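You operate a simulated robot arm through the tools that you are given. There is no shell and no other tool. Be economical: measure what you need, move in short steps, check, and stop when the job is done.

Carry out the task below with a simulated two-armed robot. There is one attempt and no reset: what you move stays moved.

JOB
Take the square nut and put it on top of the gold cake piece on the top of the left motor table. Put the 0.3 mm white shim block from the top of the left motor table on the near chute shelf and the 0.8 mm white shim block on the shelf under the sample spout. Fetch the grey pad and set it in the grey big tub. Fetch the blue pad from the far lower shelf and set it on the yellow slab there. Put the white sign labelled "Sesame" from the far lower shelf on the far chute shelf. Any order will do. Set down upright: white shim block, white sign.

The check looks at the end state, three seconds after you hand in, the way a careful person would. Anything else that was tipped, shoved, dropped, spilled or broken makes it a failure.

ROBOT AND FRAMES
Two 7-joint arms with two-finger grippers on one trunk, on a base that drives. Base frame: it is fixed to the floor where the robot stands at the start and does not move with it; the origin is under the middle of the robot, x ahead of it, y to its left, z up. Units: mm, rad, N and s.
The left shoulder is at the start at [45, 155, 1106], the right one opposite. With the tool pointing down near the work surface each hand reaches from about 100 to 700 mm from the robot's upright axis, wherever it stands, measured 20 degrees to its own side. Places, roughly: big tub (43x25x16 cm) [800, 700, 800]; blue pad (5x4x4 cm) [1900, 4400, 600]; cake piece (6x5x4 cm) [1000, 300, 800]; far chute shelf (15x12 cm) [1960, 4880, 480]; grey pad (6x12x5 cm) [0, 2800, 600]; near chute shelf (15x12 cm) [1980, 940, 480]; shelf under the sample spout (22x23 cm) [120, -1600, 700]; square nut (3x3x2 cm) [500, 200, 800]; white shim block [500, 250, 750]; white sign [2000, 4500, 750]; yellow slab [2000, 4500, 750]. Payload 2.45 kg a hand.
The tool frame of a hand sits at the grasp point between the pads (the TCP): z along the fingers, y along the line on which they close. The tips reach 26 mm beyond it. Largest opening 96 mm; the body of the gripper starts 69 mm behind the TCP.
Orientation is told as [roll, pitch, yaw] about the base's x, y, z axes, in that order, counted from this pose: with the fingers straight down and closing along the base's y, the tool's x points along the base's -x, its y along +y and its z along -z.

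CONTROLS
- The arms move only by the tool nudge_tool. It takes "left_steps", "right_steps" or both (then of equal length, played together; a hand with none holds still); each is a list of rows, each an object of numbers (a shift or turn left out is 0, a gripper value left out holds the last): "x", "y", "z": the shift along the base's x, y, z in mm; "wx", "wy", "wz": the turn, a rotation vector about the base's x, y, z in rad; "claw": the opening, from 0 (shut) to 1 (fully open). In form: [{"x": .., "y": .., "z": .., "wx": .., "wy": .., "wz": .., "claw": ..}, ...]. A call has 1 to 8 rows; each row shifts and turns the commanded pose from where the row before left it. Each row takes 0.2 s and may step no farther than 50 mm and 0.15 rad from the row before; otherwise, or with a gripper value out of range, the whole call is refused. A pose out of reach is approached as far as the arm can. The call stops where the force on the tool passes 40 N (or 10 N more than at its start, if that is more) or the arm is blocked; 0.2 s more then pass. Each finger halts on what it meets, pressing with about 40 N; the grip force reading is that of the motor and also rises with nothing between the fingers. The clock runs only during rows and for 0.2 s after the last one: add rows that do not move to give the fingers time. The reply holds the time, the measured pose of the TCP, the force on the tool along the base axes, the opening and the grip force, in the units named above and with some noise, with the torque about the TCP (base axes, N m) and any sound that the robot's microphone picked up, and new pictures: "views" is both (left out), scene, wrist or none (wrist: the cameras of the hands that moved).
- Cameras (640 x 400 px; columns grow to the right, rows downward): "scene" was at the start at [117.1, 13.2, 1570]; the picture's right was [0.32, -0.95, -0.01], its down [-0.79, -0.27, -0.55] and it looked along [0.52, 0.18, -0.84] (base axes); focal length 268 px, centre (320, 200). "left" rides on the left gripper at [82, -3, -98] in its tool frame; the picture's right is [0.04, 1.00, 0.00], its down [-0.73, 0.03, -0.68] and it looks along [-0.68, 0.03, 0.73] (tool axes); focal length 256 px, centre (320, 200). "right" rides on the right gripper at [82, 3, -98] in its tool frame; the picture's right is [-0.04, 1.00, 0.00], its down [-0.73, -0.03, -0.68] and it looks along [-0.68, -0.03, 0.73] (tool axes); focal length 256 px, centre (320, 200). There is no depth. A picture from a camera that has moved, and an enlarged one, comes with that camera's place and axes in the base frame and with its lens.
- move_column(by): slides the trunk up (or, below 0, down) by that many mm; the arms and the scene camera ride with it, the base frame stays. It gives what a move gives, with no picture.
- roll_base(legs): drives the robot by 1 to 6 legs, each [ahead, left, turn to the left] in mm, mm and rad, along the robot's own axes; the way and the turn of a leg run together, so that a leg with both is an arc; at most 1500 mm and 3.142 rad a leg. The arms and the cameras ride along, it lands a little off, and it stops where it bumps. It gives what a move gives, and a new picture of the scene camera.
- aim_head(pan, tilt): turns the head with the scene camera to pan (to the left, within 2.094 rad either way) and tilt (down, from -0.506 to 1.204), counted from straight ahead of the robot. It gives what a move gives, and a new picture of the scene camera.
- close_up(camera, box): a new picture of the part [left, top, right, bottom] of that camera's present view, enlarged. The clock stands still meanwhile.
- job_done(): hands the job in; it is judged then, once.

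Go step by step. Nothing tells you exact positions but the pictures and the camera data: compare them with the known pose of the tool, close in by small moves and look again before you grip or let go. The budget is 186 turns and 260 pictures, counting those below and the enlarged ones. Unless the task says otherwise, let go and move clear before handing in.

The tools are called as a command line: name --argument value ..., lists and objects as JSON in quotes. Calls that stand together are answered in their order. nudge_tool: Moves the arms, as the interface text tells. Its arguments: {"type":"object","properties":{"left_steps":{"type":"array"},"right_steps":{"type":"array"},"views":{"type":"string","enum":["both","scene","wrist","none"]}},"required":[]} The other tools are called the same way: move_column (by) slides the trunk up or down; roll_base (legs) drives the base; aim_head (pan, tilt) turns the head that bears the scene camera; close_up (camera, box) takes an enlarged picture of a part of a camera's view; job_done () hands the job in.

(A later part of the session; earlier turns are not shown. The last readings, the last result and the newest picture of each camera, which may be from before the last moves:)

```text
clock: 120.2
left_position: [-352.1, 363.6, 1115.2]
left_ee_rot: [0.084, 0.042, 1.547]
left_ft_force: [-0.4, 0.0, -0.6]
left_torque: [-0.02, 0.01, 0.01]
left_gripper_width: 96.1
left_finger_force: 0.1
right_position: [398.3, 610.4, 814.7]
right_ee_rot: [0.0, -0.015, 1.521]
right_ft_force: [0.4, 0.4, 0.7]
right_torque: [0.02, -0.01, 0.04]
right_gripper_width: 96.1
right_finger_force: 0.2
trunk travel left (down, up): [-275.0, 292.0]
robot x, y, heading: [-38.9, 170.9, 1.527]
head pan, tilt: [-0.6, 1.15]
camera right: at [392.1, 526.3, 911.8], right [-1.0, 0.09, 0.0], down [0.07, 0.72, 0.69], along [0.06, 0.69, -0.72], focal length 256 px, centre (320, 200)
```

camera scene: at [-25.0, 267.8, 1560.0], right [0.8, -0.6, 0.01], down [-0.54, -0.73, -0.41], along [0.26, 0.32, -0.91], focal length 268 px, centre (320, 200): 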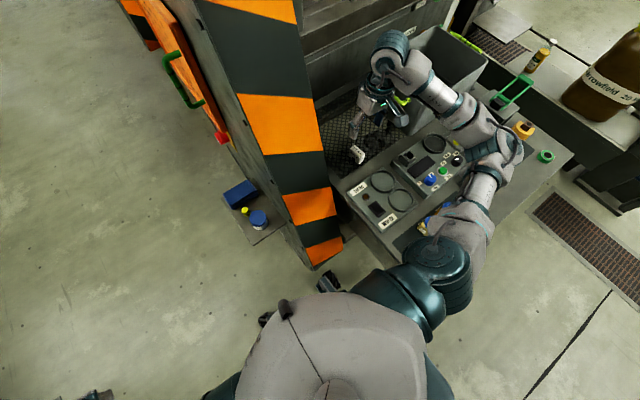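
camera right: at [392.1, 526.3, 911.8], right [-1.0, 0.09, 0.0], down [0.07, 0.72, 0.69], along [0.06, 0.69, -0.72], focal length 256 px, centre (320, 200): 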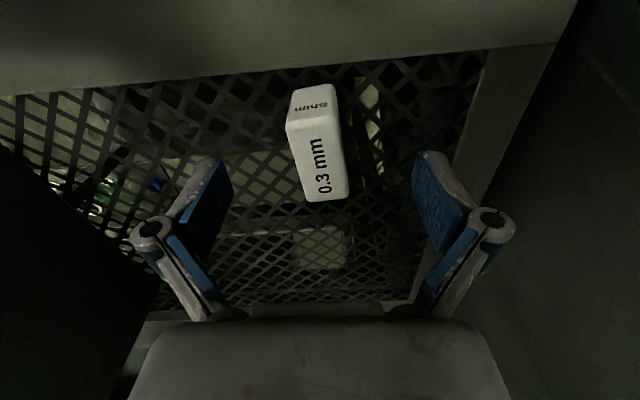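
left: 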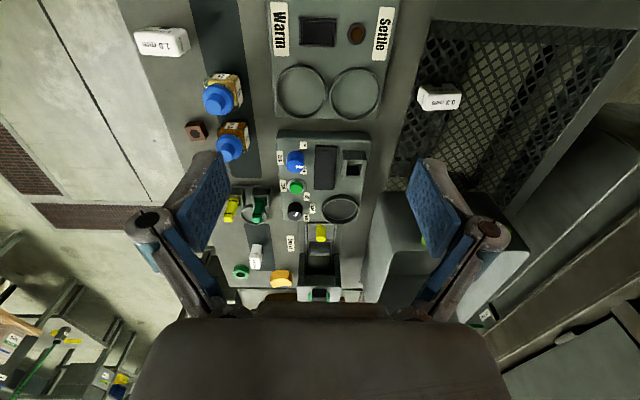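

The mesh lies sunken; the block is likely at y≈620 with its top near z 778. I go a bit lower and farther.

nudge_tool --right_steps '[{"y": 9, "z": -22}, {}, {}]' --views "wrist"

```text
clock: 121.0
left_position: [-352.2, 363.0, 1117.7]
left_ee_rot: [0.084, 0.041, 1.547]
left_ft_force: [0.4, 0.0, -0.2]
left_torque: [0.01, 0.01, -0.02]
left_gripper_width: 96.0
left_finger_force: 0.1
right_position: [402.2, 618.3, 793.3]
right_ee_rot: [0.0, -0.012, 1.523]
right_ft_force: [-0.3, 0.1, 0.0]
right_torque: [0.02, -0.01, 0.0]
right_gripper_width: 96.0
right_finger_force: 0.1
trunk travel left (down, up): [-275.0, 292.0]
robot x, y, heading: [-41.5, 174.0, 1.519]
head pan, tilt: [-0.6, 1.15]
camera right: at [394.0, 534.6, 890.9], right [-1.0, 0.09, 0.0], down [0.07, 0.72, 0.69], along [0.06, 0.69, -0.72], focal length 256 px, centre (320, 200)
```

right: 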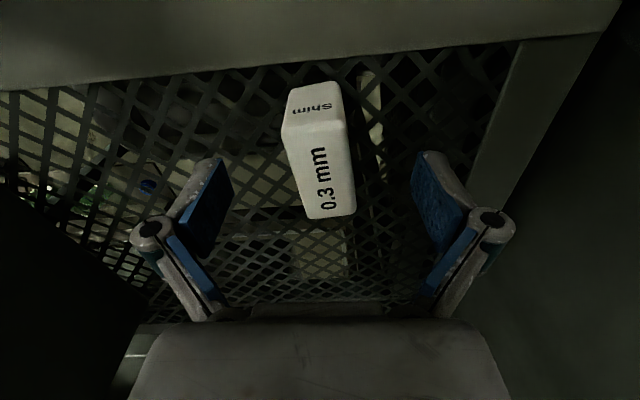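

nudge_tool --right_steps '[{"y": -3, "x": -2, "z": -6}, {"z": -5}, {}, {}]' --views "wrist"

```text
clock: 122.0
left_position: [-350.6, 363.1, 1115.7]
left_ee_rot: [0.084, 0.041, 1.546]
left_ft_force: [-1.4, 0.4, 0.0]
left_torque: [-0.01, 0.03, -0.02]
left_gripper_width: 96.3
left_finger_force: 0.1
right_position: [399.2, 615.4, 783.5]
right_ee_rot: [0.001, -0.015, 1.522]
right_ft_force: [0.2, -0.9, -0.1]
right_torque: [0.02, 0.0, -0.02]
right_gripper_width: 96.2
right_finger_force: 0.1
trunk travel left (down, up): [-275.0, 292.0]
robot x, y, heading: [-38.8, 170.0, 1.525]
head pan, tilt: [-0.6, 1.15]
camera right: at [391.9, 531.8, 879.7], right [-1.0, 0.09, 0.0], down [0.07, 0.72, 0.69], along [0.06, 0.69, -0.72], focal length 256 px, centre (320, 200)
```

right: 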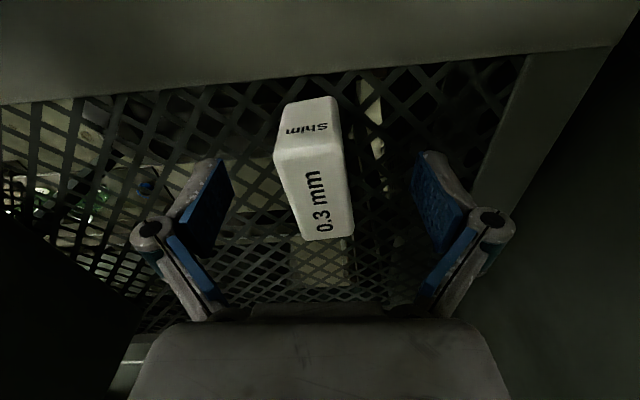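

Now I lower 5 mm more and close.

nudge_tool --right_steps '[{"z": -5, "x": 1}, {"claw": 0.6}, {"claw": 0.1}, {}, {}, {}]' --views "wrist"

```text
clock: 122.9
left_position: [-355.1, 361.6, 1115.7]
left_ee_rot: [0.08, 0.039, 1.545]
left_ft_force: [0.8, -0.4, -0.1]
left_torque: [0.02, 0.03, -0.03]
left_gripper_width: 96.1
left_finger_force: 0.1
right_position: [399.1, 616.5, 787.7]
right_ee_rot: [-0.003, -0.028, 1.519]
right_ft_force: [-3.3, -12.1, 25.0]
right_torque: [-0.64, 0.39, 0.07]
right_gripper_width: 25.2
right_finger_force: 39.9
trunk travel left (down, up): [-275.0, 292.0]
robot x, y, heading: [-38.1, 175.5, 1.518]
head pan, tilt: [-0.6, 1.15]
stopped in row 4 (right hand): the force on the tool passed its limit at 43 N (the readings are from after the stop); the commanded pose is now the measured one
camera right: at [390.8, 531.5, 881.4], right [-1.0, 0.09, 0.0], down [0.06, 0.71, 0.7], along [0.06, 0.7, -0.71], focal length 256 px, centre (320, 200)
```

right: 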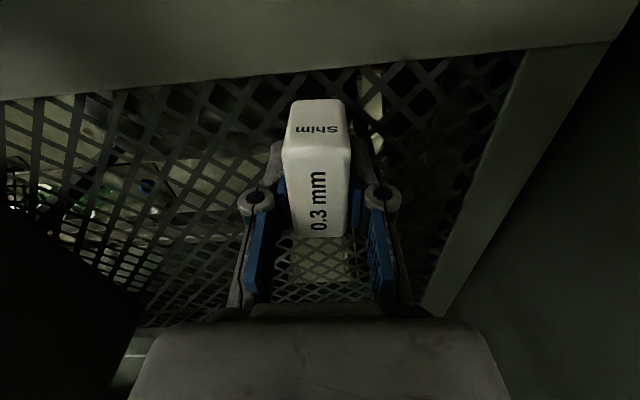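

Gripped at 25 mm. I lift straight up.

nudge_tool --right_steps '[{"z": 10}, {"z": 30}, {"z": 40}, {"z": 45}, {"z": 45}, {}]' --views "both"

```text
clock: 124.3
left_position: [-350.9, 363.0, 1115.6]
left_ee_rot: [0.085, 0.043, 1.544]
left_ft_force: [-0.2, 0.7, -1.0]
left_torque: [-0.02, 0.01, -0.01]
left_gripper_width: 96.0
left_finger_force: 0.1
right_position: [402.5, 617.7, 951.5]
right_ee_rot: [0.0, -0.024, 1.52]
right_ft_force: [-0.7, 0.0, -0.1]
right_torque: [0.0, 0.0, 0.02]
right_gripper_width: 25.0
right_finger_force: 40.0
trunk travel left (down, up): [-275.0, 292.0]
robot x, y, heading: [-40.4, 174.5, 1.525]
head pan, tilt: [-0.6, 1.15]
camera scene: at [3.0, 267.8, 1559.4], right [0.8, -0.6, 0.0], down [-0.55, -0.73, -0.41], along [0.25, 0.32, -0.91], focal length 268 px, centre (320, 200)
camera right: at [394.7, 532.9, 1045.9], right [-1.0, 0.09, 0.0], down [0.07, 0.71, 0.7], along [0.06, 0.69, -0.72], focal length 256 px, centre (320, 200)
```

scene: 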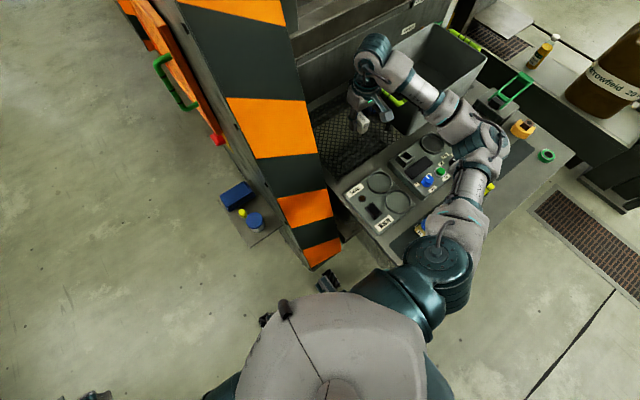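
right: 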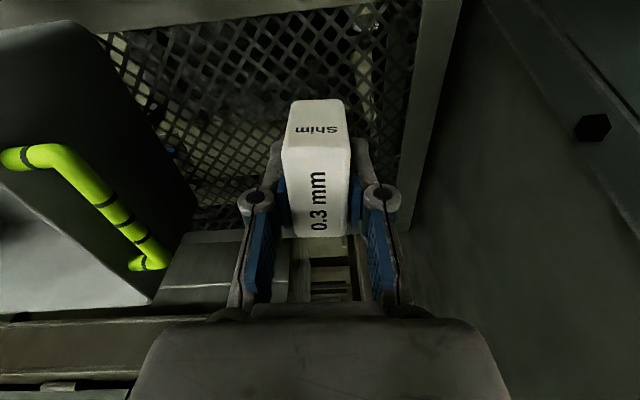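

I retract the right hand the way it came.

nudge_tool --right_steps '[{"z": 40, "y": -20}, {"z": 40, "y": -30}, {"y": -48}, {"y": -48}, {"x": -48}, {"x": -48}, {"x": -48}, {"x": -48}]' --views "none"

nudge_tool --right_steps '[{"x": -48, "y": -10}, {"x": -40, "y": -25}, {"y": -30}, {}]' --views "scene"

```text
clock: 126.1
left_position: [-353.4, 366.2, 1115.9]
left_ee_rot: [0.082, 0.043, 1.545]
left_ft_force: [0.3, 0.6, 0.3]
left_torque: [-0.01, -0.06, 0.01]
left_gripper_width: 96.2
left_finger_force: 0.1
right_position: [208.6, 472.3, 1029.7]
right_ee_rot: [-0.001, -0.022, 1.519]
right_ft_force: [0.1, 0.8, -0.9]
right_torque: [-0.02, 0.0, 0.02]
right_gripper_width: 25.1
right_finger_force: 39.4
trunk travel left (down, up): [-275.0, 292.0]
robot x, y, heading: [-39.7, 171.2, 1.529]
head pan, tilt: [-0.6, 1.15]
```

```text
clock: 127.1
left_position: [-351.3, 364.1, 1116.8]
left_ee_rot: [0.086, 0.045, 1.546]
left_ft_force: [0.5, 0.6, -0.5]
left_torque: [-0.05, -0.04, -0.01]
left_gripper_width: 96.3
left_finger_force: 0.0
right_position: [119.7, 418.6, 1038.8]
right_ee_rot: [0.0, -0.024, 1.519]
right_ft_force: [-0.1, 0.0, -1.3]
right_torque: [0.02, 0.06, -0.02]
right_gripper_width: 25.1
right_finger_force: 40.2
right hand out of reach, approached as far as the arm can: row 3
trunk travel left (down, up): [-275.0, 292.0]
robot x, y, heading: [-39.2, 171.7, 1.527]
head pan, tilt: [-0.6, 1.15]
camera scene: at [0.8, 268.0, 1559.5], right [0.8, -0.6, 0.0], down [-0.55, -0.73, -0.41], along [0.25, 0.32, -0.91], focal length 268 px, centre (320, 200)
```

scene: 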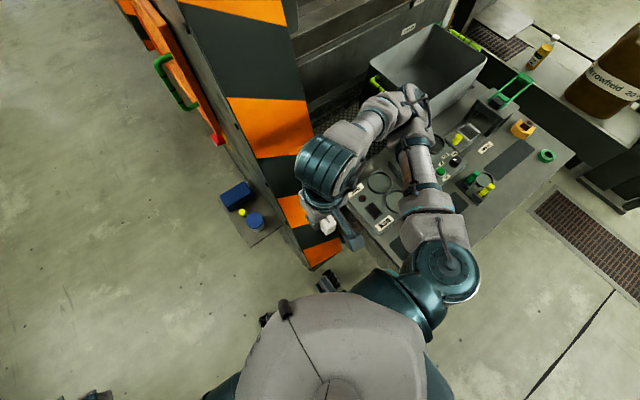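

I back out, strafe along the open floor south of the table and turn toward +x there.

roll_base --legs '[[-560, 0, 0.04], [0, -1080, 0]]'

roll_base --legs '[[0, 0, -1.56]]'

aim_head --pan 0.2 --tilt 0.45

```text
clock: 135.5
left_position: [719.1, -226.4, 1113.5]
left_ee_rot: [0.074, 0.041, 1.547]
left_ft_force: [-0.2, 0.0, 0.1]
left_torque: [-0.02, -0.07, -0.02]
left_gripper_width: 96.0
left_finger_force: 0.0
right_position: [1191.2, -170.8, 1040.4]
right_ee_rot: [-0.008, -0.023, 1.522]
right_ft_force: [-0.6, -0.6, -0.7]
right_torque: [0.03, -0.09, 0.01]
right_gripper_width: 24.9
right_finger_force: 39.4
trunk travel left (down, up): [-275.0, 292.0]
robot x, y, heading: [1041.9, -415.0, 1.53]
head pan, tilt: [-0.6, 1.15]
camera scene: at [1068.3, -320.8, 1559.8], right [0.8, -0.6, 0.01], down [-0.55, -0.73, -0.41], along [0.25, 0.32, -0.91], focal length 268 px, centre (320, 200)
```

scene: 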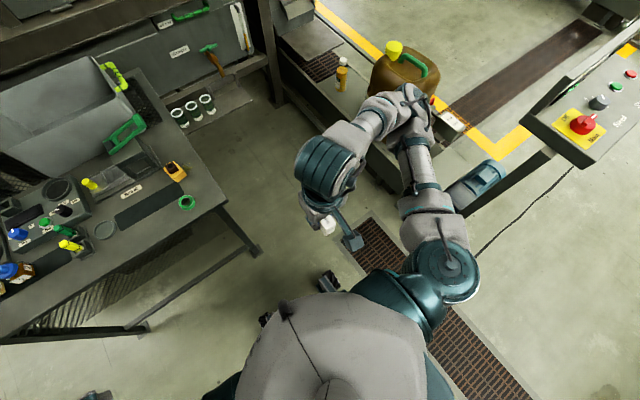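

```text
clock: 139.7
left_position: [1220.8, -96.5, 1117.1]
left_ee_rot: [0.083, 0.04, 0.006]
left_ft_force: [0.2, 0.3, -0.4]
left_torque: [0.02, 0.01, 0.01]
left_gripper_width: 96.2
left_finger_force: 0.1
right_position: [1290.3, -564.1, 1041.2]
right_ee_rot: [0.0, -0.024, -0.02]
right_ft_force: [-1.4, 0.1, -1.2]
right_torque: [0.02, -0.02, 0.03]
right_gripper_width: 25.0
right_finger_force: 39.9
trunk travel left (down, up): [-275.0, 292.0]
robot x, y, heading: [1043.9, -416.6, -0.017]
head pan, tilt: [-0.6, 1.15]
camera scene: at [1139.4, -449.8, 1559.6], right [-0.58, -0.82, 0.0], down [-0.75, 0.53, -0.41], along [0.33, -0.24, -0.91], focal length 268 px, centre (320, 200)
```

scene: 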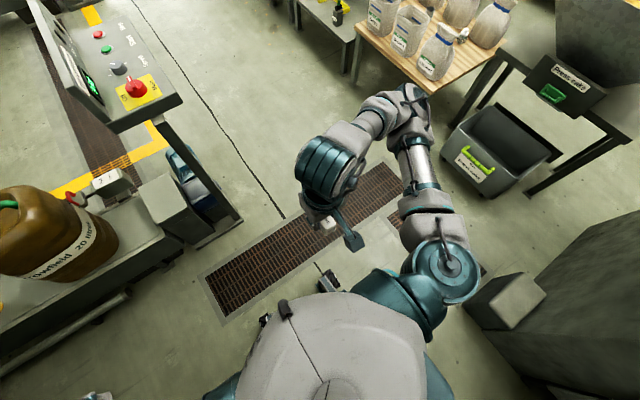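

```text
clock: 140.8
left_position: [1219.7, -94.5, 1116.7]
left_ee_rot: [0.082, 0.039, 0.005]
left_ft_force: [0.2, 0.2, 0.3]
left_torque: [-0.01, -0.01, -0.04]
left_gripper_width: 95.8
left_finger_force: 0.0
right_position: [1289.8, -562.0, 1041.9]
right_ee_rot: [0.0, -0.026, -0.018]
right_ft_force: [-0.4, 0.2, -0.3]
right_torque: [-0.03, 0.01, -0.05]
right_gripper_width: 25.3
right_finger_force: 39.4
trunk travel left (down, up): [-275.0, 292.0]
robot x, y, heading: [1042.0, -412.9, -0.017]
head pan, tilt: [0.201, 0.45]
camera scene: at [1181.2, -395.7, 1614.7], right [0.18, -0.98, 0.0], down [-0.43, -0.08, -0.9], along [0.88, 0.16, -0.44], focal length 268 px, centre (320, 200)
```

scene: 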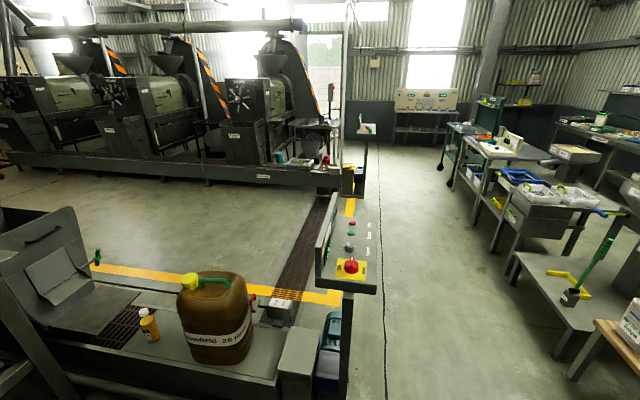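

The chute with its flat plate is at left, beyond the platform; the e-stop post stands near [2030, -400]. I drive sideways past it (facing +y) and then up the aisle.

roll_base --legs '[[0, 0, 1.587], [-560, 0, 0], [0, -1450, 0], [0, -250, 0]]'

aim_head --pan 0.3 --tilt 0.5

```text
clock: 156.1
left_position: [2422.0, -784.7, 1116.7]
left_ee_rot: [0.083, 0.038, 1.605]
left_ft_force: [0.1, -0.4, 0.2]
left_torque: [-0.02, 0.02, -0.01]
left_gripper_width: 96.1
left_finger_force: 0.0
right_position: [2887.9, -701.2, 1042.2]
right_ee_rot: [-0.002, -0.025, 1.578]
right_ft_force: [0.5, 0.3, -0.3]
right_torque: [0.0, 0.0, 0.0]
right_gripper_width: 24.9
right_finger_force: 39.8
trunk travel left (down, up): [-275.0, 292.0]
robot x, y, heading: [2750.9, -952.2, 1.589]
head pan, tilt: [0.201, 0.45]
camera scene: at [2733.0, -816.6, 1614.8], right [0.98, 0.21, 0.0], down [0.09, -0.43, -0.9], along [-0.19, 0.88, -0.44], focal length 268 px, centre (320, 200)
```

scene: 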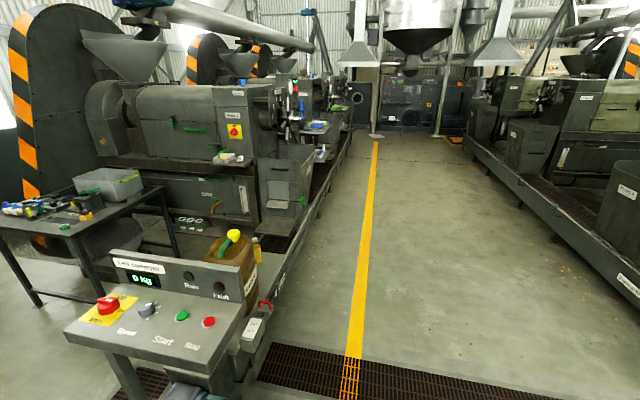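

```text
clock: 156.8
left_position: [2429.8, -787.5, 1119.0]
left_ee_rot: [0.087, 0.038, 1.604]
left_ft_force: [-0.1, -0.4, -0.3]
left_torque: [-0.02, 0.01, -0.02]
left_gripper_width: 95.9
left_finger_force: 0.0
right_position: [2896.1, -703.1, 1039.5]
right_ee_rot: [0.002, -0.027, 1.579]
right_ft_force: [-0.7, 0.2, 0.3]
right_torque: [-0.01, -0.02, 0.0]
right_gripper_width: 25.0
right_finger_force: 40.2
trunk travel left (down, up): [-275.0, 292.0]
robot x, y, heading: [2750.2, -950.4, 1.582]
head pan, tilt: [0.3, 0.499]
camera scene: at [2734.8, -820.1, 1610.5], right [0.95, 0.31, -0.01], down [0.14, -0.46, -0.88], along [-0.27, 0.83, -0.48], focal length 268 px, centre (320, 200)
```

scene: 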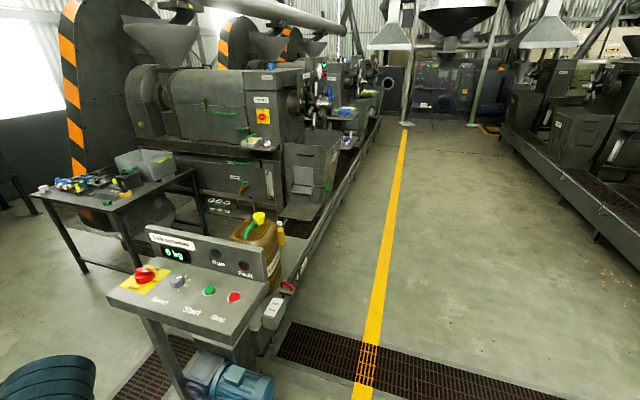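

The aisle is clear. I drive up it to y≈800 and turn left to face the chute.

roll_base --legs '[[1450, 0, 0], [300, 0, 0], [0, 0, 1.55]]'

aim_head --pan -0.15 --tilt 0.7

```text
clock: 169.4
left_position: [2560.6, 468.9, 1115.6]
left_ee_rot: [0.071, 0.038, -3.127]
left_ft_force: [0.4, -0.4, 0.6]
left_torque: [-0.01, -0.03, -0.03]
left_gripper_width: 95.8
left_finger_force: 0.1
right_position: [2486.4, 938.0, 1042.2]
right_ee_rot: [-0.012, -0.029, 3.133]
right_ft_force: [-0.2, -1.2, -0.5]
right_torque: [0.01, 0.01, 0.0]
right_gripper_width: 24.8
right_finger_force: 39.4
trunk travel left (down, up): [-275.0, 292.0]
robot x, y, heading: [2732.7, 799.0, 3.139]
head pan, tilt: [0.3, 0.499]
camera scene: at [2601.1, 764.2, 1610.1], right [-0.29, 0.96, 0.01], down [0.46, 0.14, -0.88], along [-0.84, -0.25, -0.48], focal length 268 px, centre (320, 200)
```

scene: 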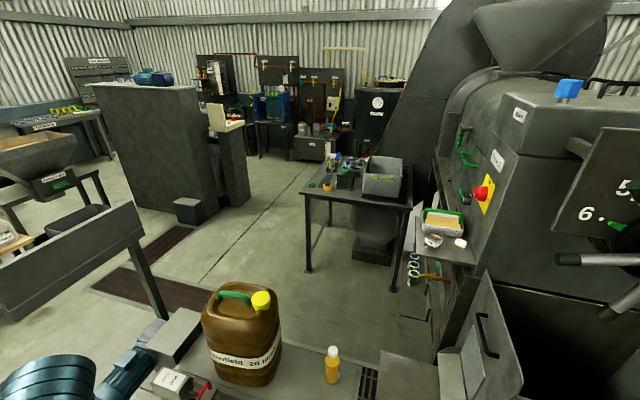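

```text
clock: 170.3
left_position: [2562.0, 472.5, 1116.9]
left_ee_rot: [0.075, 0.035, -3.128]
left_ft_force: [-0.4, -0.2, -0.2]
left_torque: [-0.03, -0.02, -0.01]
left_gripper_width: 96.1
left_finger_force: 0.2
right_position: [2486.4, 940.4, 1042.4]
right_ee_rot: [-0.008, -0.029, 3.134]
right_ft_force: [-0.5, 0.3, -0.6]
right_torque: [0.05, 0.02, 0.0]
right_gripper_width: 25.0
right_finger_force: 39.8
trunk travel left (down, up): [-275.0, 292.0]
robot x, y, heading: [2731.6, 797.3, 3.134]
head pan, tilt: [-0.15, 0.7]
camera scene: at [2604.3, 807.2, 1592.7], right [0.15, 0.99, 0.0], down [0.64, -0.1, -0.76], along [-0.75, 0.12, -0.65], focal length 268 px, centre (320, 200)
```

scene: 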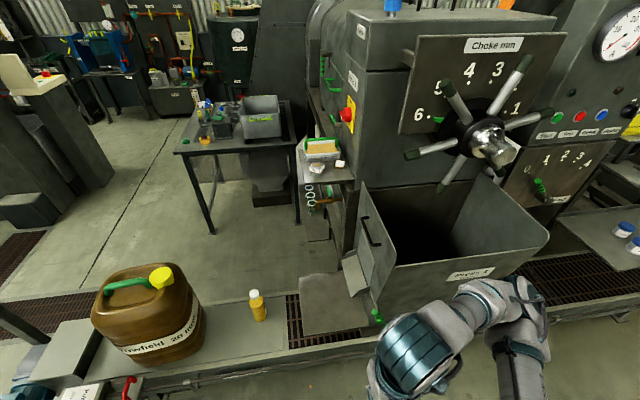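

close_up --camera "scene" --box '[270, 170, 430, 350]'

```text
2.22 times, centred on (350, 260) of scene
camera zoom: at [2604.3, 807.2, 1592.7], right [0.15, 0.99, 0.0], down [0.64, -0.1, -0.76], along [-0.75, 0.12, -0.65], focal length 597 px, centre (253, 67)
```

zoom: 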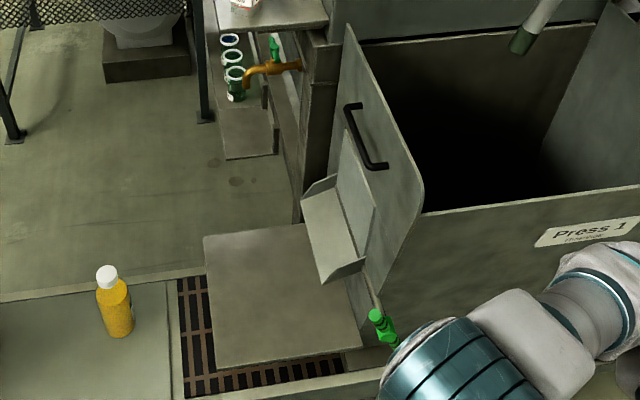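

I move closer for a second view, to fix the height of the flat plate and the little tray beside the bin.

roll_base --legs '[[220, 0, 0]]'

aim_head --pan -0.2 --tilt 0.95

close_up --camera "scene" --box '[240, 130, 420, 310]'

```text
clock: 172.0
left_position: [2344.1, 476.4, 1115.9]
left_ee_rot: [0.075, 0.036, -3.131]
left_ft_force: [-0.4, 0.5, -0.2]
left_torque: [-0.02, -0.03, 0.04]
left_gripper_width: 96.4
left_finger_force: 0.0
right_position: [2272.0, 942.8, 1042.4]
right_ee_rot: [-0.008, -0.028, 3.131]
right_ft_force: [0.1, -1.0, -0.1]
right_torque: [0.06, 0.0, 0.01]
right_gripper_width: 25.3
right_finger_force: 39.8
trunk travel left (down, up): [-275.0, 292.0]
robot x, y, heading: [2515.1, 800.0, 3.134]
head pan, tilt: [-0.15, 0.7]
camera scene: at [2389.0, 811.3, 1592.7], right [0.16, 0.99, 0.0], down [0.64, -0.1, -0.76], along [-0.75, 0.12, -0.65], focal length 268 px, centre (320, 200)
```

scene: 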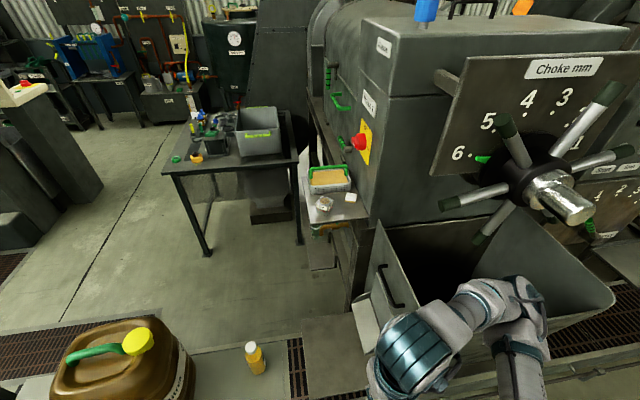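

```text
clock: 172.8
left_position: [2345.5, 478.6, 1117.2]
left_ee_rot: [0.076, 0.036, -3.132]
left_ft_force: [0.3, 1.1, 0.4]
left_torque: [0.03, 0.01, 0.0]
left_gripper_width: 96.2
left_finger_force: 0.0
right_position: [2272.1, 944.8, 1042.9]
right_ee_rot: [-0.006, -0.029, 3.131]
right_ft_force: [0.2, 0.1, -1.2]
right_torque: [-0.02, 0.02, 0.0]
right_gripper_width: 25.1
right_finger_force: 40.1
trunk travel left (down, up): [-275.0, 292.0]
robot x, y, heading: [2516.2, 800.4, 3.129]
head pan, tilt: [-0.201, 0.949]
camera scene: at [2401.0, 815.8, 1572.9], right [0.21, 0.98, 0.0], down [0.8, -0.17, -0.58], along [-0.57, 0.12, -0.81], focal length 268 px, centre (320, 200)
```

scene: 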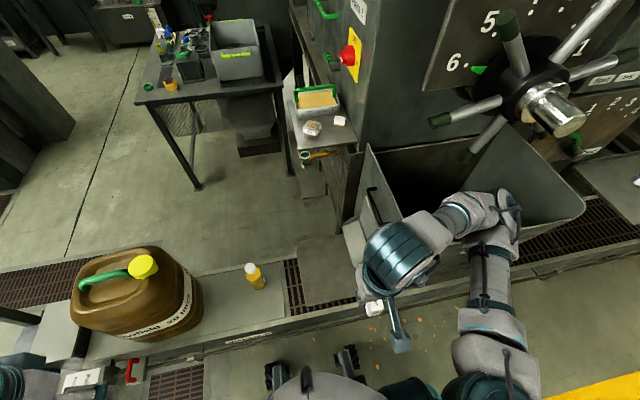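

```text
2.22 times, centred on (330, 220) of scene
camera zoom: at [2401.0, 815.8, 1572.9], right [0.21, 0.98, 0.0], down [0.8, -0.17, -0.58], along [-0.57, 0.12, -0.81], focal length 597 px, centre (298, 156)
```

zoom: 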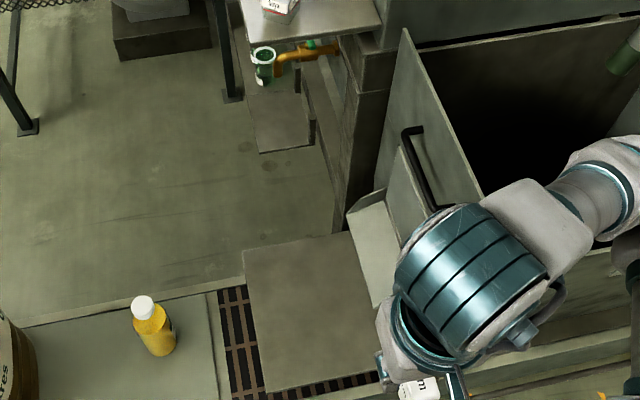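

The plate seems to lie lower (z≈380) and the little tray at z≈490–510; I need a closer look with the wrist camera. I lower the trunk and move the hand in above it.

move_column --by -180

nudge_tool --right_steps '[{"x": -45}, {"x": -45}, {"x": -45}, {"x": -30}, {}, {}]' --views "both"

```text
clock: 174.2
left_position: [2321.5, 469.1, 960.4]
left_ee_rot: [0.065, 0.168, -3.14]
left_ft_force: [0.5, 0.5, 1.1]
left_torque: [-0.11, 0.03, 0.0]
left_gripper_width: 95.9
left_finger_force: 0.0
right_position: [2237.1, 939.6, 918.1]
right_ee_rot: [-0.016, -0.086, 3.119]
right_ft_force: [0.7, 0.3, -0.3]
right_torque: [0.0, 0.03, 0.0]
right_gripper_width: 25.2
right_finger_force: 39.3
trunk travel left (down, up): [-137.0, 430.0]
robot x, y, heading: [2517.0, 806.3, 3.126]
head pan, tilt: [-0.201, 0.949]
stopped: the arm was blocked; the commanded pose is now the measured one
```

```text
clock: 175.7
left_position: [2310.8, 472.6, 960.8]
left_ee_rot: [0.072, 0.18, -3.127]
left_ft_force: [0.3, -0.1, 0.5]
left_torque: [0.01, -0.01, -0.02]
left_gripper_width: 96.1
left_finger_force: 0.1
right_position: [2055.1, 942.3, 920.0]
right_ee_rot: [-0.014, -0.083, 3.136]
right_ft_force: [0.0, 0.2, -1.3]
right_torque: [0.01, 0.03, -0.02]
right_gripper_width: 24.9
right_finger_force: 39.7
trunk travel left (down, up): [-137.0, 430.0]
robot x, y, heading: [2511.8, 809.7, 3.14]
head pan, tilt: [-0.201, 0.949]
camera scene: at [2274.1, 791.7, 1427.8], right [0.2, 0.98, 0.02], down [0.8, -0.15, -0.58], along [-0.57, 0.14, -0.81], focal length 268 px, centre (320, 200)
camera right: at [2144.3, 935.3, 1010.7], right [-0.05, -1.0, -0.01], down [-0.67, 0.02, 0.74], along [-0.74, 0.04, -0.67], focal length 256 px, centre (320, 200)
```

scene: 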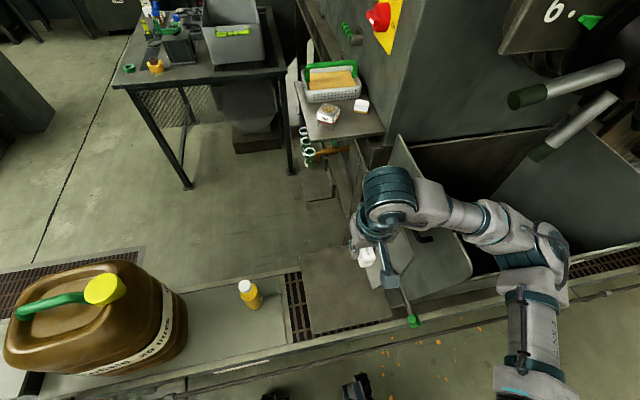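
right: 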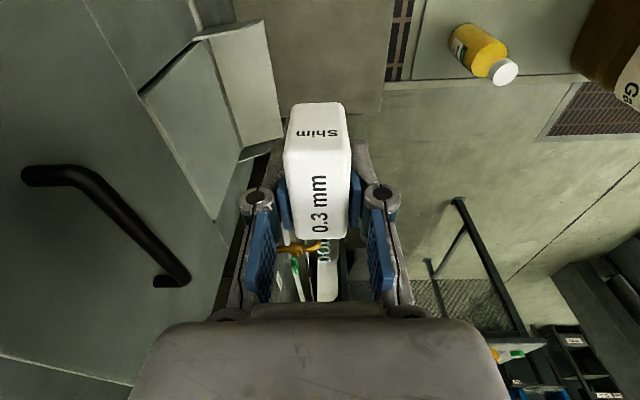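

The trunk stopped early because something blocked an arm; I check the left side before going on.

aim_head --pan 0.8 --tilt 0.95

aim_head --pan -1.0 --tilt 1.0

```text
clock: 176.9
left_position: [2310.7, 474.2, 961.8]
left_ee_rot: [0.071, 0.18, -3.132]
left_ft_force: [0.3, 0.9, 0.2]
left_torque: [0.01, 0.0, -0.02]
left_gripper_width: 96.0
left_finger_force: 0.1
right_position: [2056.0, 940.6, 922.1]
right_ee_rot: [-0.014, -0.085, 3.135]
right_ft_force: [0.4, 0.2, -0.7]
right_torque: [0.02, 0.0, -0.01]
right_gripper_width: 25.1
right_finger_force: 40.0
trunk travel left (down, up): [-137.0, 430.0]
robot x, y, heading: [2513.3, 808.6, 3.137]
head pan, tilt: [0.799, 0.949]
camera scene: at [2295.4, 726.6, 1426.4], right [-0.71, 0.7, 0.01], down [0.57, 0.59, -0.57], along [-0.4, -0.4, -0.82], focal length 268 px, centre (320, 200)
```

scene: 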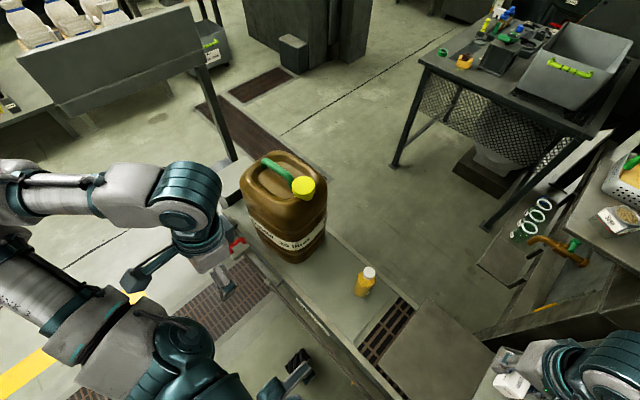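

```text
clock: 178.7
left_position: [2311.6, 473.8, 960.4]
left_ee_rot: [0.071, 0.179, -3.128]
left_ft_force: [0.1, -0.5, -0.1]
left_torque: [-0.02, 0.01, 0.0]
left_gripper_width: 96.4
left_finger_force: 0.1
right_position: [2056.5, 940.5, 920.4]
right_ee_rot: [-0.014, -0.084, 3.133]
right_ft_force: [-0.9, -0.1, -0.7]
right_torque: [0.04, 0.0, -0.03]
right_gripper_width: 25.0
right_finger_force: 40.3
trunk travel left (down, up): [-137.0, 430.0]
robot x, y, heading: [2517.8, 806.9, 3.141]
head pan, tilt: [-1.0, 1.0]
camera scene: at [2310.3, 837.3, 1425.2], right [0.84, 0.54, 0.01], down [0.45, -0.7, -0.55], along [-0.29, 0.47, -0.83], focal length 268 px, centre (320, 200)
```

scene: 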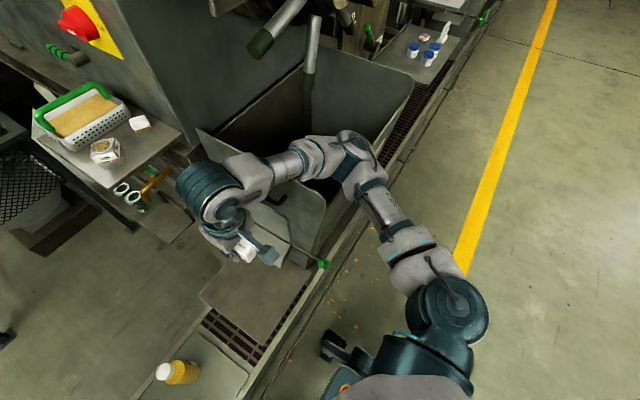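

Parallax says the flat plate is at z≈480–530 centred near [2000, 940]: the chute trough discharges over it, so this is the chute shelf. I level the hand and lower toward [1985, 922].

nudge_tool --right_steps '[{"x": -24, "y": -6, "z": -35, "wy": -0.033}, {"x": -24, "y": -6, "z": -35, "wy": -0.033}, {"x": -23, "y": -6, "z": -35}, {"z": -40}, {"z": -40}, {"z": -30}, {}]' --views "both"

```text
clock: 179.4
left_position: [2313.2, 485.1, 961.4]
left_ee_rot: [0.079, 0.179, -3.139]
left_ft_force: [-0.1, 0.1, -0.4]
left_torque: [-0.01, -0.04, 0.04]
left_gripper_width: 95.9
left_finger_force: 0.0
right_position: [1995.1, 947.5, 918.8]
right_ee_rot: [-0.008, -0.205, 3.113]
right_ft_force: [-0.4, 0.6, -1.4]
right_torque: [-0.04, -0.05, -0.02]
right_gripper_width: 24.9
right_finger_force: 40.0
trunk travel left (down, up): [-137.0, 430.0]
robot x, y, heading: [2511.9, 806.7, 3.124]
head pan, tilt: [-1.0, 1.0]
stopped in row 3 (right hand): the arm was blocked; the commanded pose is now the measured one
camera scene: at [2321.0, 869.4, 1421.2], right [0.85, 0.52, 0.0], down [0.44, -0.72, -0.54], along [-0.29, 0.46, -0.84], focal length 268 px, centre (320, 200)
camera right: at [2093.3, 940.1, 997.6], right [-0.07, -1.0, 0.0], down [-0.58, 0.04, 0.81], along [-0.81, 0.06, -0.58], focal length 256 px, centre (320, 200)
```

scene: 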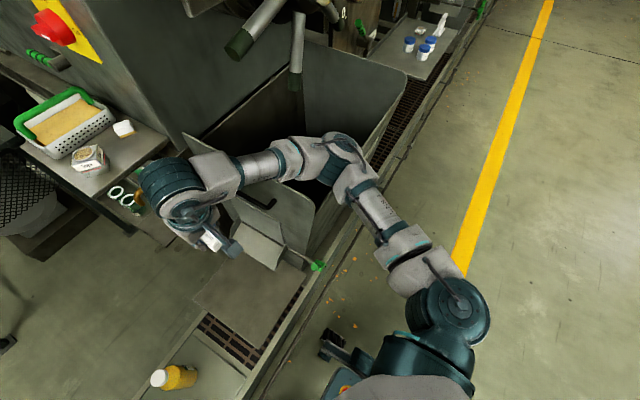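
right: 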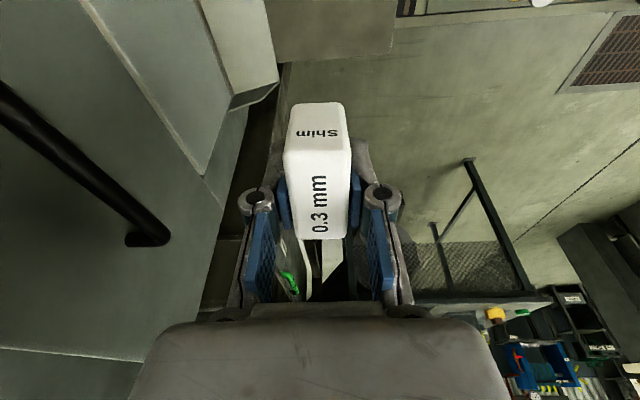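

The right elbow is resting against the bin's front rim. I lift and withdraw the arm, raise the trunk again, and will approach diagonally so the elbow stays over the aisle.

nudge_tool --right_steps '[{"z": 40}, {"z": 40}, {"x": 40, "z": 20, "wy": -0.045}, {"x": 45, "wy": -0.045}, {"x": 45, "wy": -0.045}, {"x": 45, "wy": -0.045}, {"x": 45}, {}]' --views "scene"

```text
clock: 181.2
left_position: [2309.6, 491.7, 960.4]
left_ee_rot: [0.085, 0.183, -3.138]
left_ft_force: [-0.7, -0.9, -0.5]
left_torque: [0.02, -0.02, -0.01]
left_gripper_width: 95.8
left_finger_force: 0.0
right_position: [2214.0, 948.6, 1006.5]
right_ee_rot: [-0.004, 0.002, 3.118]
right_ft_force: [-1.0, 0.3, -0.7]
right_torque: [-0.03, -0.06, -0.03]
right_gripper_width: 25.0
right_finger_force: 40.3
trunk travel left (down, up): [-137.0, 430.0]
robot x, y, heading: [2519.4, 804.4, 3.121]
head pan, tilt: [-1.0, 1.0]
camera scene: at [2312.6, 874.5, 1418.1], right [0.85, 0.53, 0.0], down [0.44, -0.72, -0.54], along [-0.28, 0.46, -0.84], focal length 268 px, centre (320, 200)
```

scene: 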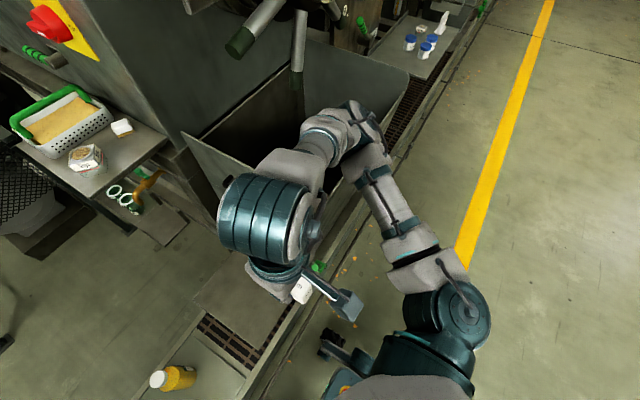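

move_column --by 60

move_column --by 78

aim_head --pan -0.6 --tilt 0.9

```text
clock: 182.2
left_position: [2309.8, 488.3, 1018.8]
left_ee_rot: [0.084, 0.184, -3.138]
left_ft_force: [0.0, -0.4, 0.1]
left_torque: [-0.02, 0.01, 0.03]
left_gripper_width: 95.9
left_finger_force: 0.1
right_position: [2211.7, 947.4, 1065.6]
right_ee_rot: [-0.008, 0.002, 3.119]
right_ft_force: [-0.6, -0.3, -0.5]
right_torque: [-0.06, -0.01, -0.01]
right_gripper_width: 25.1
right_finger_force: 39.7
trunk travel left (down, up): [-197.0, 370.0]
robot x, y, heading: [2517.4, 808.5, 3.122]
head pan, tilt: [-1.0, 1.0]
```

```text
clock: 183.4
left_position: [2309.5, 482.9, 1096.5]
left_ee_rot: [0.077, 0.181, -3.14]
left_ft_force: [1.1, -0.3, 0.1]
left_torque: [0.0, -0.01, -0.04]
left_gripper_width: 95.8
left_finger_force: 0.1
right_position: [2211.4, 942.0, 1144.9]
right_ee_rot: [-0.01, 0.002, 3.118]
right_ft_force: [-1.1, -0.1, -0.8]
right_torque: [0.01, -0.02, 0.01]
right_gripper_width: 24.8
right_finger_force: 40.0
trunk travel left (down, up): [-275.0, 292.0]
robot x, y, heading: [2518.5, 805.9, 3.124]
head pan, tilt: [-1.0, 1.0]
```

```text
clock: 184.2
left_position: [2310.5, 484.5, 1096.5]
left_ee_rot: [0.081, 0.182, -3.14]
left_ft_force: [1.1, -0.4, 0.2]
left_torque: [0.02, -0.05, 0.0]
left_gripper_width: 96.0
left_finger_force: 0.0
right_position: [2213.3, 943.5, 1144.3]
right_ee_rot: [-0.011, 0.001, 3.119]
right_ft_force: [-1.2, -0.8, -1.9]
right_torque: [0.01, -0.01, 0.01]
right_gripper_width: 24.9
right_finger_force: 40.4
trunk travel left (down, up): [-275.0, 292.0]
robot x, y, heading: [2518.1, 807.9, 3.125]
head pan, tilt: [-0.6, 0.901]
camera scene: at [2411.2, 849.2, 1576.4], right [0.58, 0.81, 0.0], down [0.64, -0.45, -0.62], along [-0.5, 0.36, -0.78], focal length 268 px, centre (320, 200)
```

scene: 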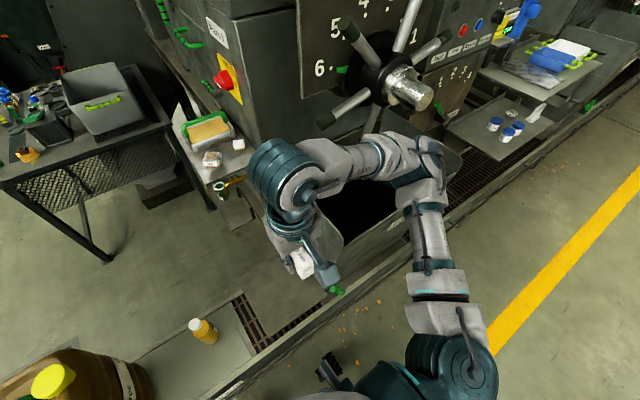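

nudge_tool --left_steps '[{"z": 40, "x": 20}, {"z": 40, "x": 25}, {"x": 45}, {}]' --views "none"

roll_base --legs '[[-250, 0, 0], [0, 0, -0.6], [71, 440, 0]]'

aim_head --pan -0.15 --tilt 0.95

```text
clock: 185.2
left_position: [2401.8, 482.8, 1176.1]
left_ee_rot: [0.081, 0.182, -3.138]
left_ft_force: [-0.7, 0.7, 0.2]
left_torque: [-0.03, -0.02, 0.01]
left_gripper_width: 96.1
left_finger_force: 0.1
right_position: [2211.8, 943.0, 1144.9]
right_ee_rot: [-0.011, 0.002, 3.116]
right_ft_force: [0.1, 0.4, -0.7]
right_torque: [0.0, -0.02, 0.01]
right_gripper_width: 25.1
right_finger_force: 40.0
trunk travel left (down, up): [-275.0, 292.0]
robot x, y, heading: [2518.1, 810.3, 3.126]
head pan, tilt: [-0.6, 0.901]
```

```text
clock: 191.0
left_position: [2181.6, 278.8, 1179.6]
left_ee_rot: [0.079, 0.181, 2.548]
left_ft_force: [-0.1, -0.6, -0.1]
left_torque: [0.07, 0.02, -0.01]
left_gripper_width: 96.1
left_finger_force: 0.1
right_position: [2282.8, 763.4, 1147.3]
right_ee_rot: [-0.01, -0.002, 2.524]
right_ft_force: [0.0, 0.6, -0.6]
right_torque: [0.06, -0.02, 0.01]
right_gripper_width: 25.1
right_finger_force: 40.3
trunk travel left (down, up): [-275.0, 292.0]
robot x, y, heading: [2457.1, 478.0, 2.53]
head pan, tilt: [-0.6, 0.901]
camera scene: at [2410.6, 594.3, 1577.6], right [0.94, 0.35, -0.01], down [0.27, -0.74, -0.61], along [-0.22, 0.57, -0.79], focal length 268 px, centre (320, 200)
```

scene: 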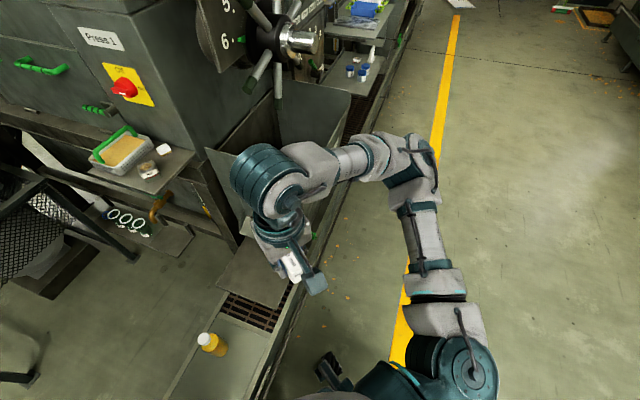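

```text
clock: 191.9
left_position: [2175.2, 269.9, 1175.5]
left_ee_rot: [0.065, 0.177, 2.543]
left_ft_force: [0.8, 0.1, 0.0]
left_torque: [0.01, -0.02, -0.03]
left_gripper_width: 96.2
left_finger_force: 0.1
right_position: [2275.2, 751.6, 1148.4]
right_ee_rot: [-0.024, -0.001, 2.523]
right_ft_force: [-1.0, -1.0, -0.6]
right_torque: [0.03, 0.04, 0.02]
right_gripper_width: 25.0
right_finger_force: 40.0
trunk travel left (down, up): [-275.0, 292.0]
robot x, y, heading: [2456.8, 479.7, 2.534]
head pan, tilt: [-0.15, 0.949]
camera scene: at [2385.0, 575.6, 1574.0], right [0.69, 0.72, -0.02], down [0.58, -0.57, -0.58], along [-0.43, 0.39, -0.81], focal length 268 px, centre (320, 200)
```

scene: 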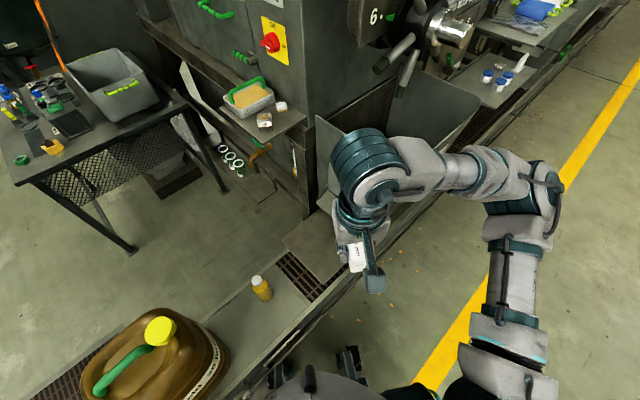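

nudge_tool --right_steps '[{"x": -40, "y": 22, "z": -18}, {"x": -40, "y": 22, "z": -18}, {"x": -40, "y": 22, "z": -18}, {"x": -40, "y": 22, "z": -18}, {"x": -40, "y": 22, "z": -18}, {"x": -40, "y": 22, "z": -18}, {"x": -40, "y": 22, "z": -18}, {"z": -40}]' --views "both"

```text
clock: 193.7
left_position: [2173.0, 268.9, 1174.4]
left_ee_rot: [0.065, 0.178, 2.541]
left_ft_force: [-0.7, 0.8, -0.1]
left_torque: [-0.01, 0.03, -0.01]
left_gripper_width: 96.1
left_finger_force: 0.1
right_position: [1994.2, 906.1, 980.2]
right_ee_rot: [-0.023, -0.003, 2.526]
right_ft_force: [0.5, 0.1, -1.3]
right_torque: [-0.02, 0.01, 0.01]
right_gripper_width: 25.0
right_finger_force: 39.6
trunk travel left (down, up): [-275.0, 292.0]
robot x, y, heading: [2456.4, 475.1, 2.529]
head pan, tilt: [-0.15, 0.949]
camera scene: at [2383.6, 577.2, 1574.1], right [0.69, 0.72, -0.02], down [0.58, -0.57, -0.58], along [-0.43, 0.39, -0.82], focal length 268 px, centre (320, 200)
camera right: at [2056.9, 852.8, 1077.7], right [-0.61, -0.79, -0.02], down [-0.59, 0.43, 0.68], along [-0.53, 0.43, -0.73], focal length 256 px, centre (320, 200)
```

scene: 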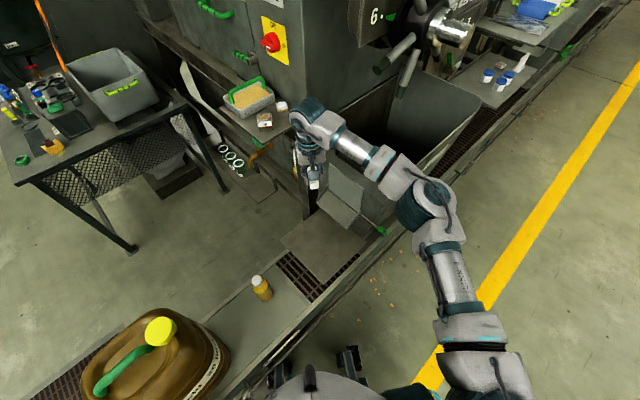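
right: 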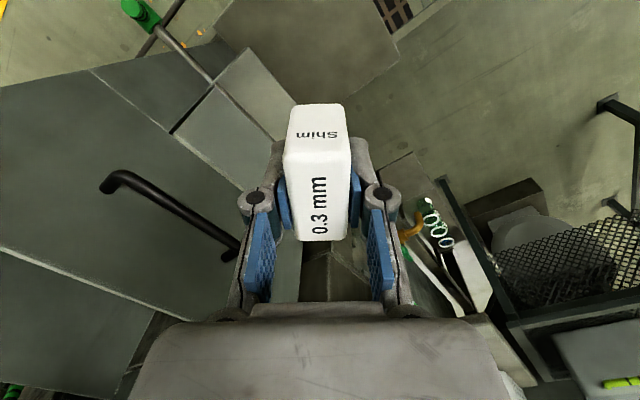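

The elbow now hangs over the aisle. I lower the trunk in stages, watching the shelf.

move_column --by -90

move_column --by -90

nudge_tool --right_steps '[{}]' --views "both"

```text
clock: 195.0
left_position: [2174.7, 266.3, 1085.6]
left_ee_rot: [0.068, 0.183, 2.545]
left_ft_force: [0.2, 0.1, 1.2]
left_torque: [0.02, 0.01, -0.02]
left_gripper_width: 95.9
left_finger_force: 0.0
right_position: [1995.8, 903.9, 894.0]
right_ee_rot: [-0.025, -0.005, 2.524]
right_ft_force: [0.2, -0.1, 0.1]
right_torque: [0.0, 0.02, 0.0]
right_gripper_width: 25.1
right_finger_force: 39.7
trunk travel left (down, up): [-185.0, 382.0]
robot x, y, heading: [2452.2, 477.9, 2.526]
head pan, tilt: [-0.15, 0.949]
```

```text
clock: 196.2
left_position: [2170.0, 268.3, 994.3]
left_ee_rot: [0.067, 0.198, 2.544]
left_ft_force: [0.7, -0.1, -0.1]
left_torque: [-0.04, 0.05, -0.01]
left_gripper_width: 96.2
left_finger_force: 0.0
right_position: [1994.8, 904.9, 804.8]
right_ee_rot: [-0.025, -0.007, 2.525]
right_ft_force: [0.9, 0.2, -0.6]
right_torque: [0.05, -0.02, 0.03]
right_gripper_width: 24.7
right_finger_force: 39.8
trunk travel left (down, up): [-95.0, 472.0]
robot x, y, heading: [2458.4, 481.8, 2.529]
head pan, tilt: [-0.15, 0.949]
```

```text
clock: 196.6
left_position: [2169.5, 270.1, 994.2]
left_ee_rot: [0.068, 0.2, 2.545]
left_ft_force: [-0.3, -0.9, -0.7]
left_torque: [-0.01, -0.01, -0.03]
left_gripper_width: 95.8
left_finger_force: 0.1
right_position: [1993.9, 906.0, 800.7]
right_ee_rot: [-0.025, -0.001, 2.526]
right_ft_force: [0.1, 0.2, -1.0]
right_torque: [0.02, 0.04, 0.0]
right_gripper_width: 25.1
right_finger_force: 39.7
trunk travel left (down, up): [-95.0, 472.0]
robot x, y, heading: [2457.7, 476.2, 2.529]
head pan, tilt: [-0.15, 0.949]
camera scene: at [2240.8, 674.0, 1371.2], right [0.69, 0.72, -0.02], down [0.58, -0.57, -0.58], along [-0.43, 0.39, -0.82], focal length 268 px, centre (320, 200)
camera right: at [2057.4, 852.0, 899.1], right [-0.61, -0.79, -0.02], down [-0.59, 0.43, 0.68], along [-0.53, 0.43, -0.73], focal length 256 px, centre (320, 200)
```

scene: 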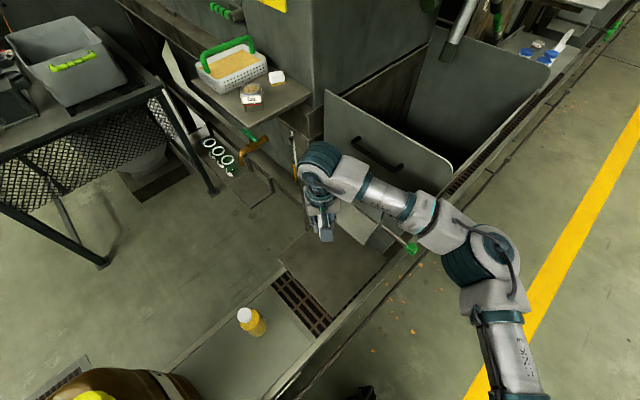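
right: 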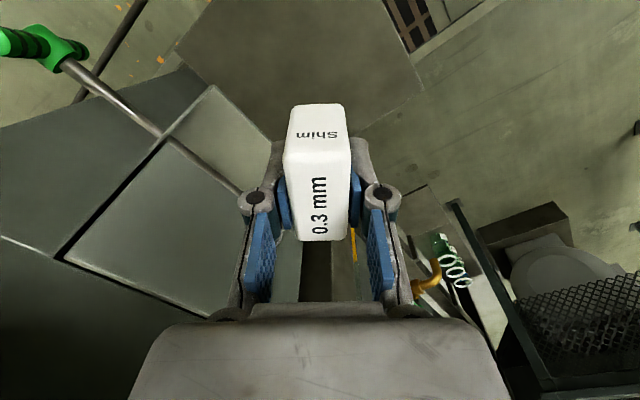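

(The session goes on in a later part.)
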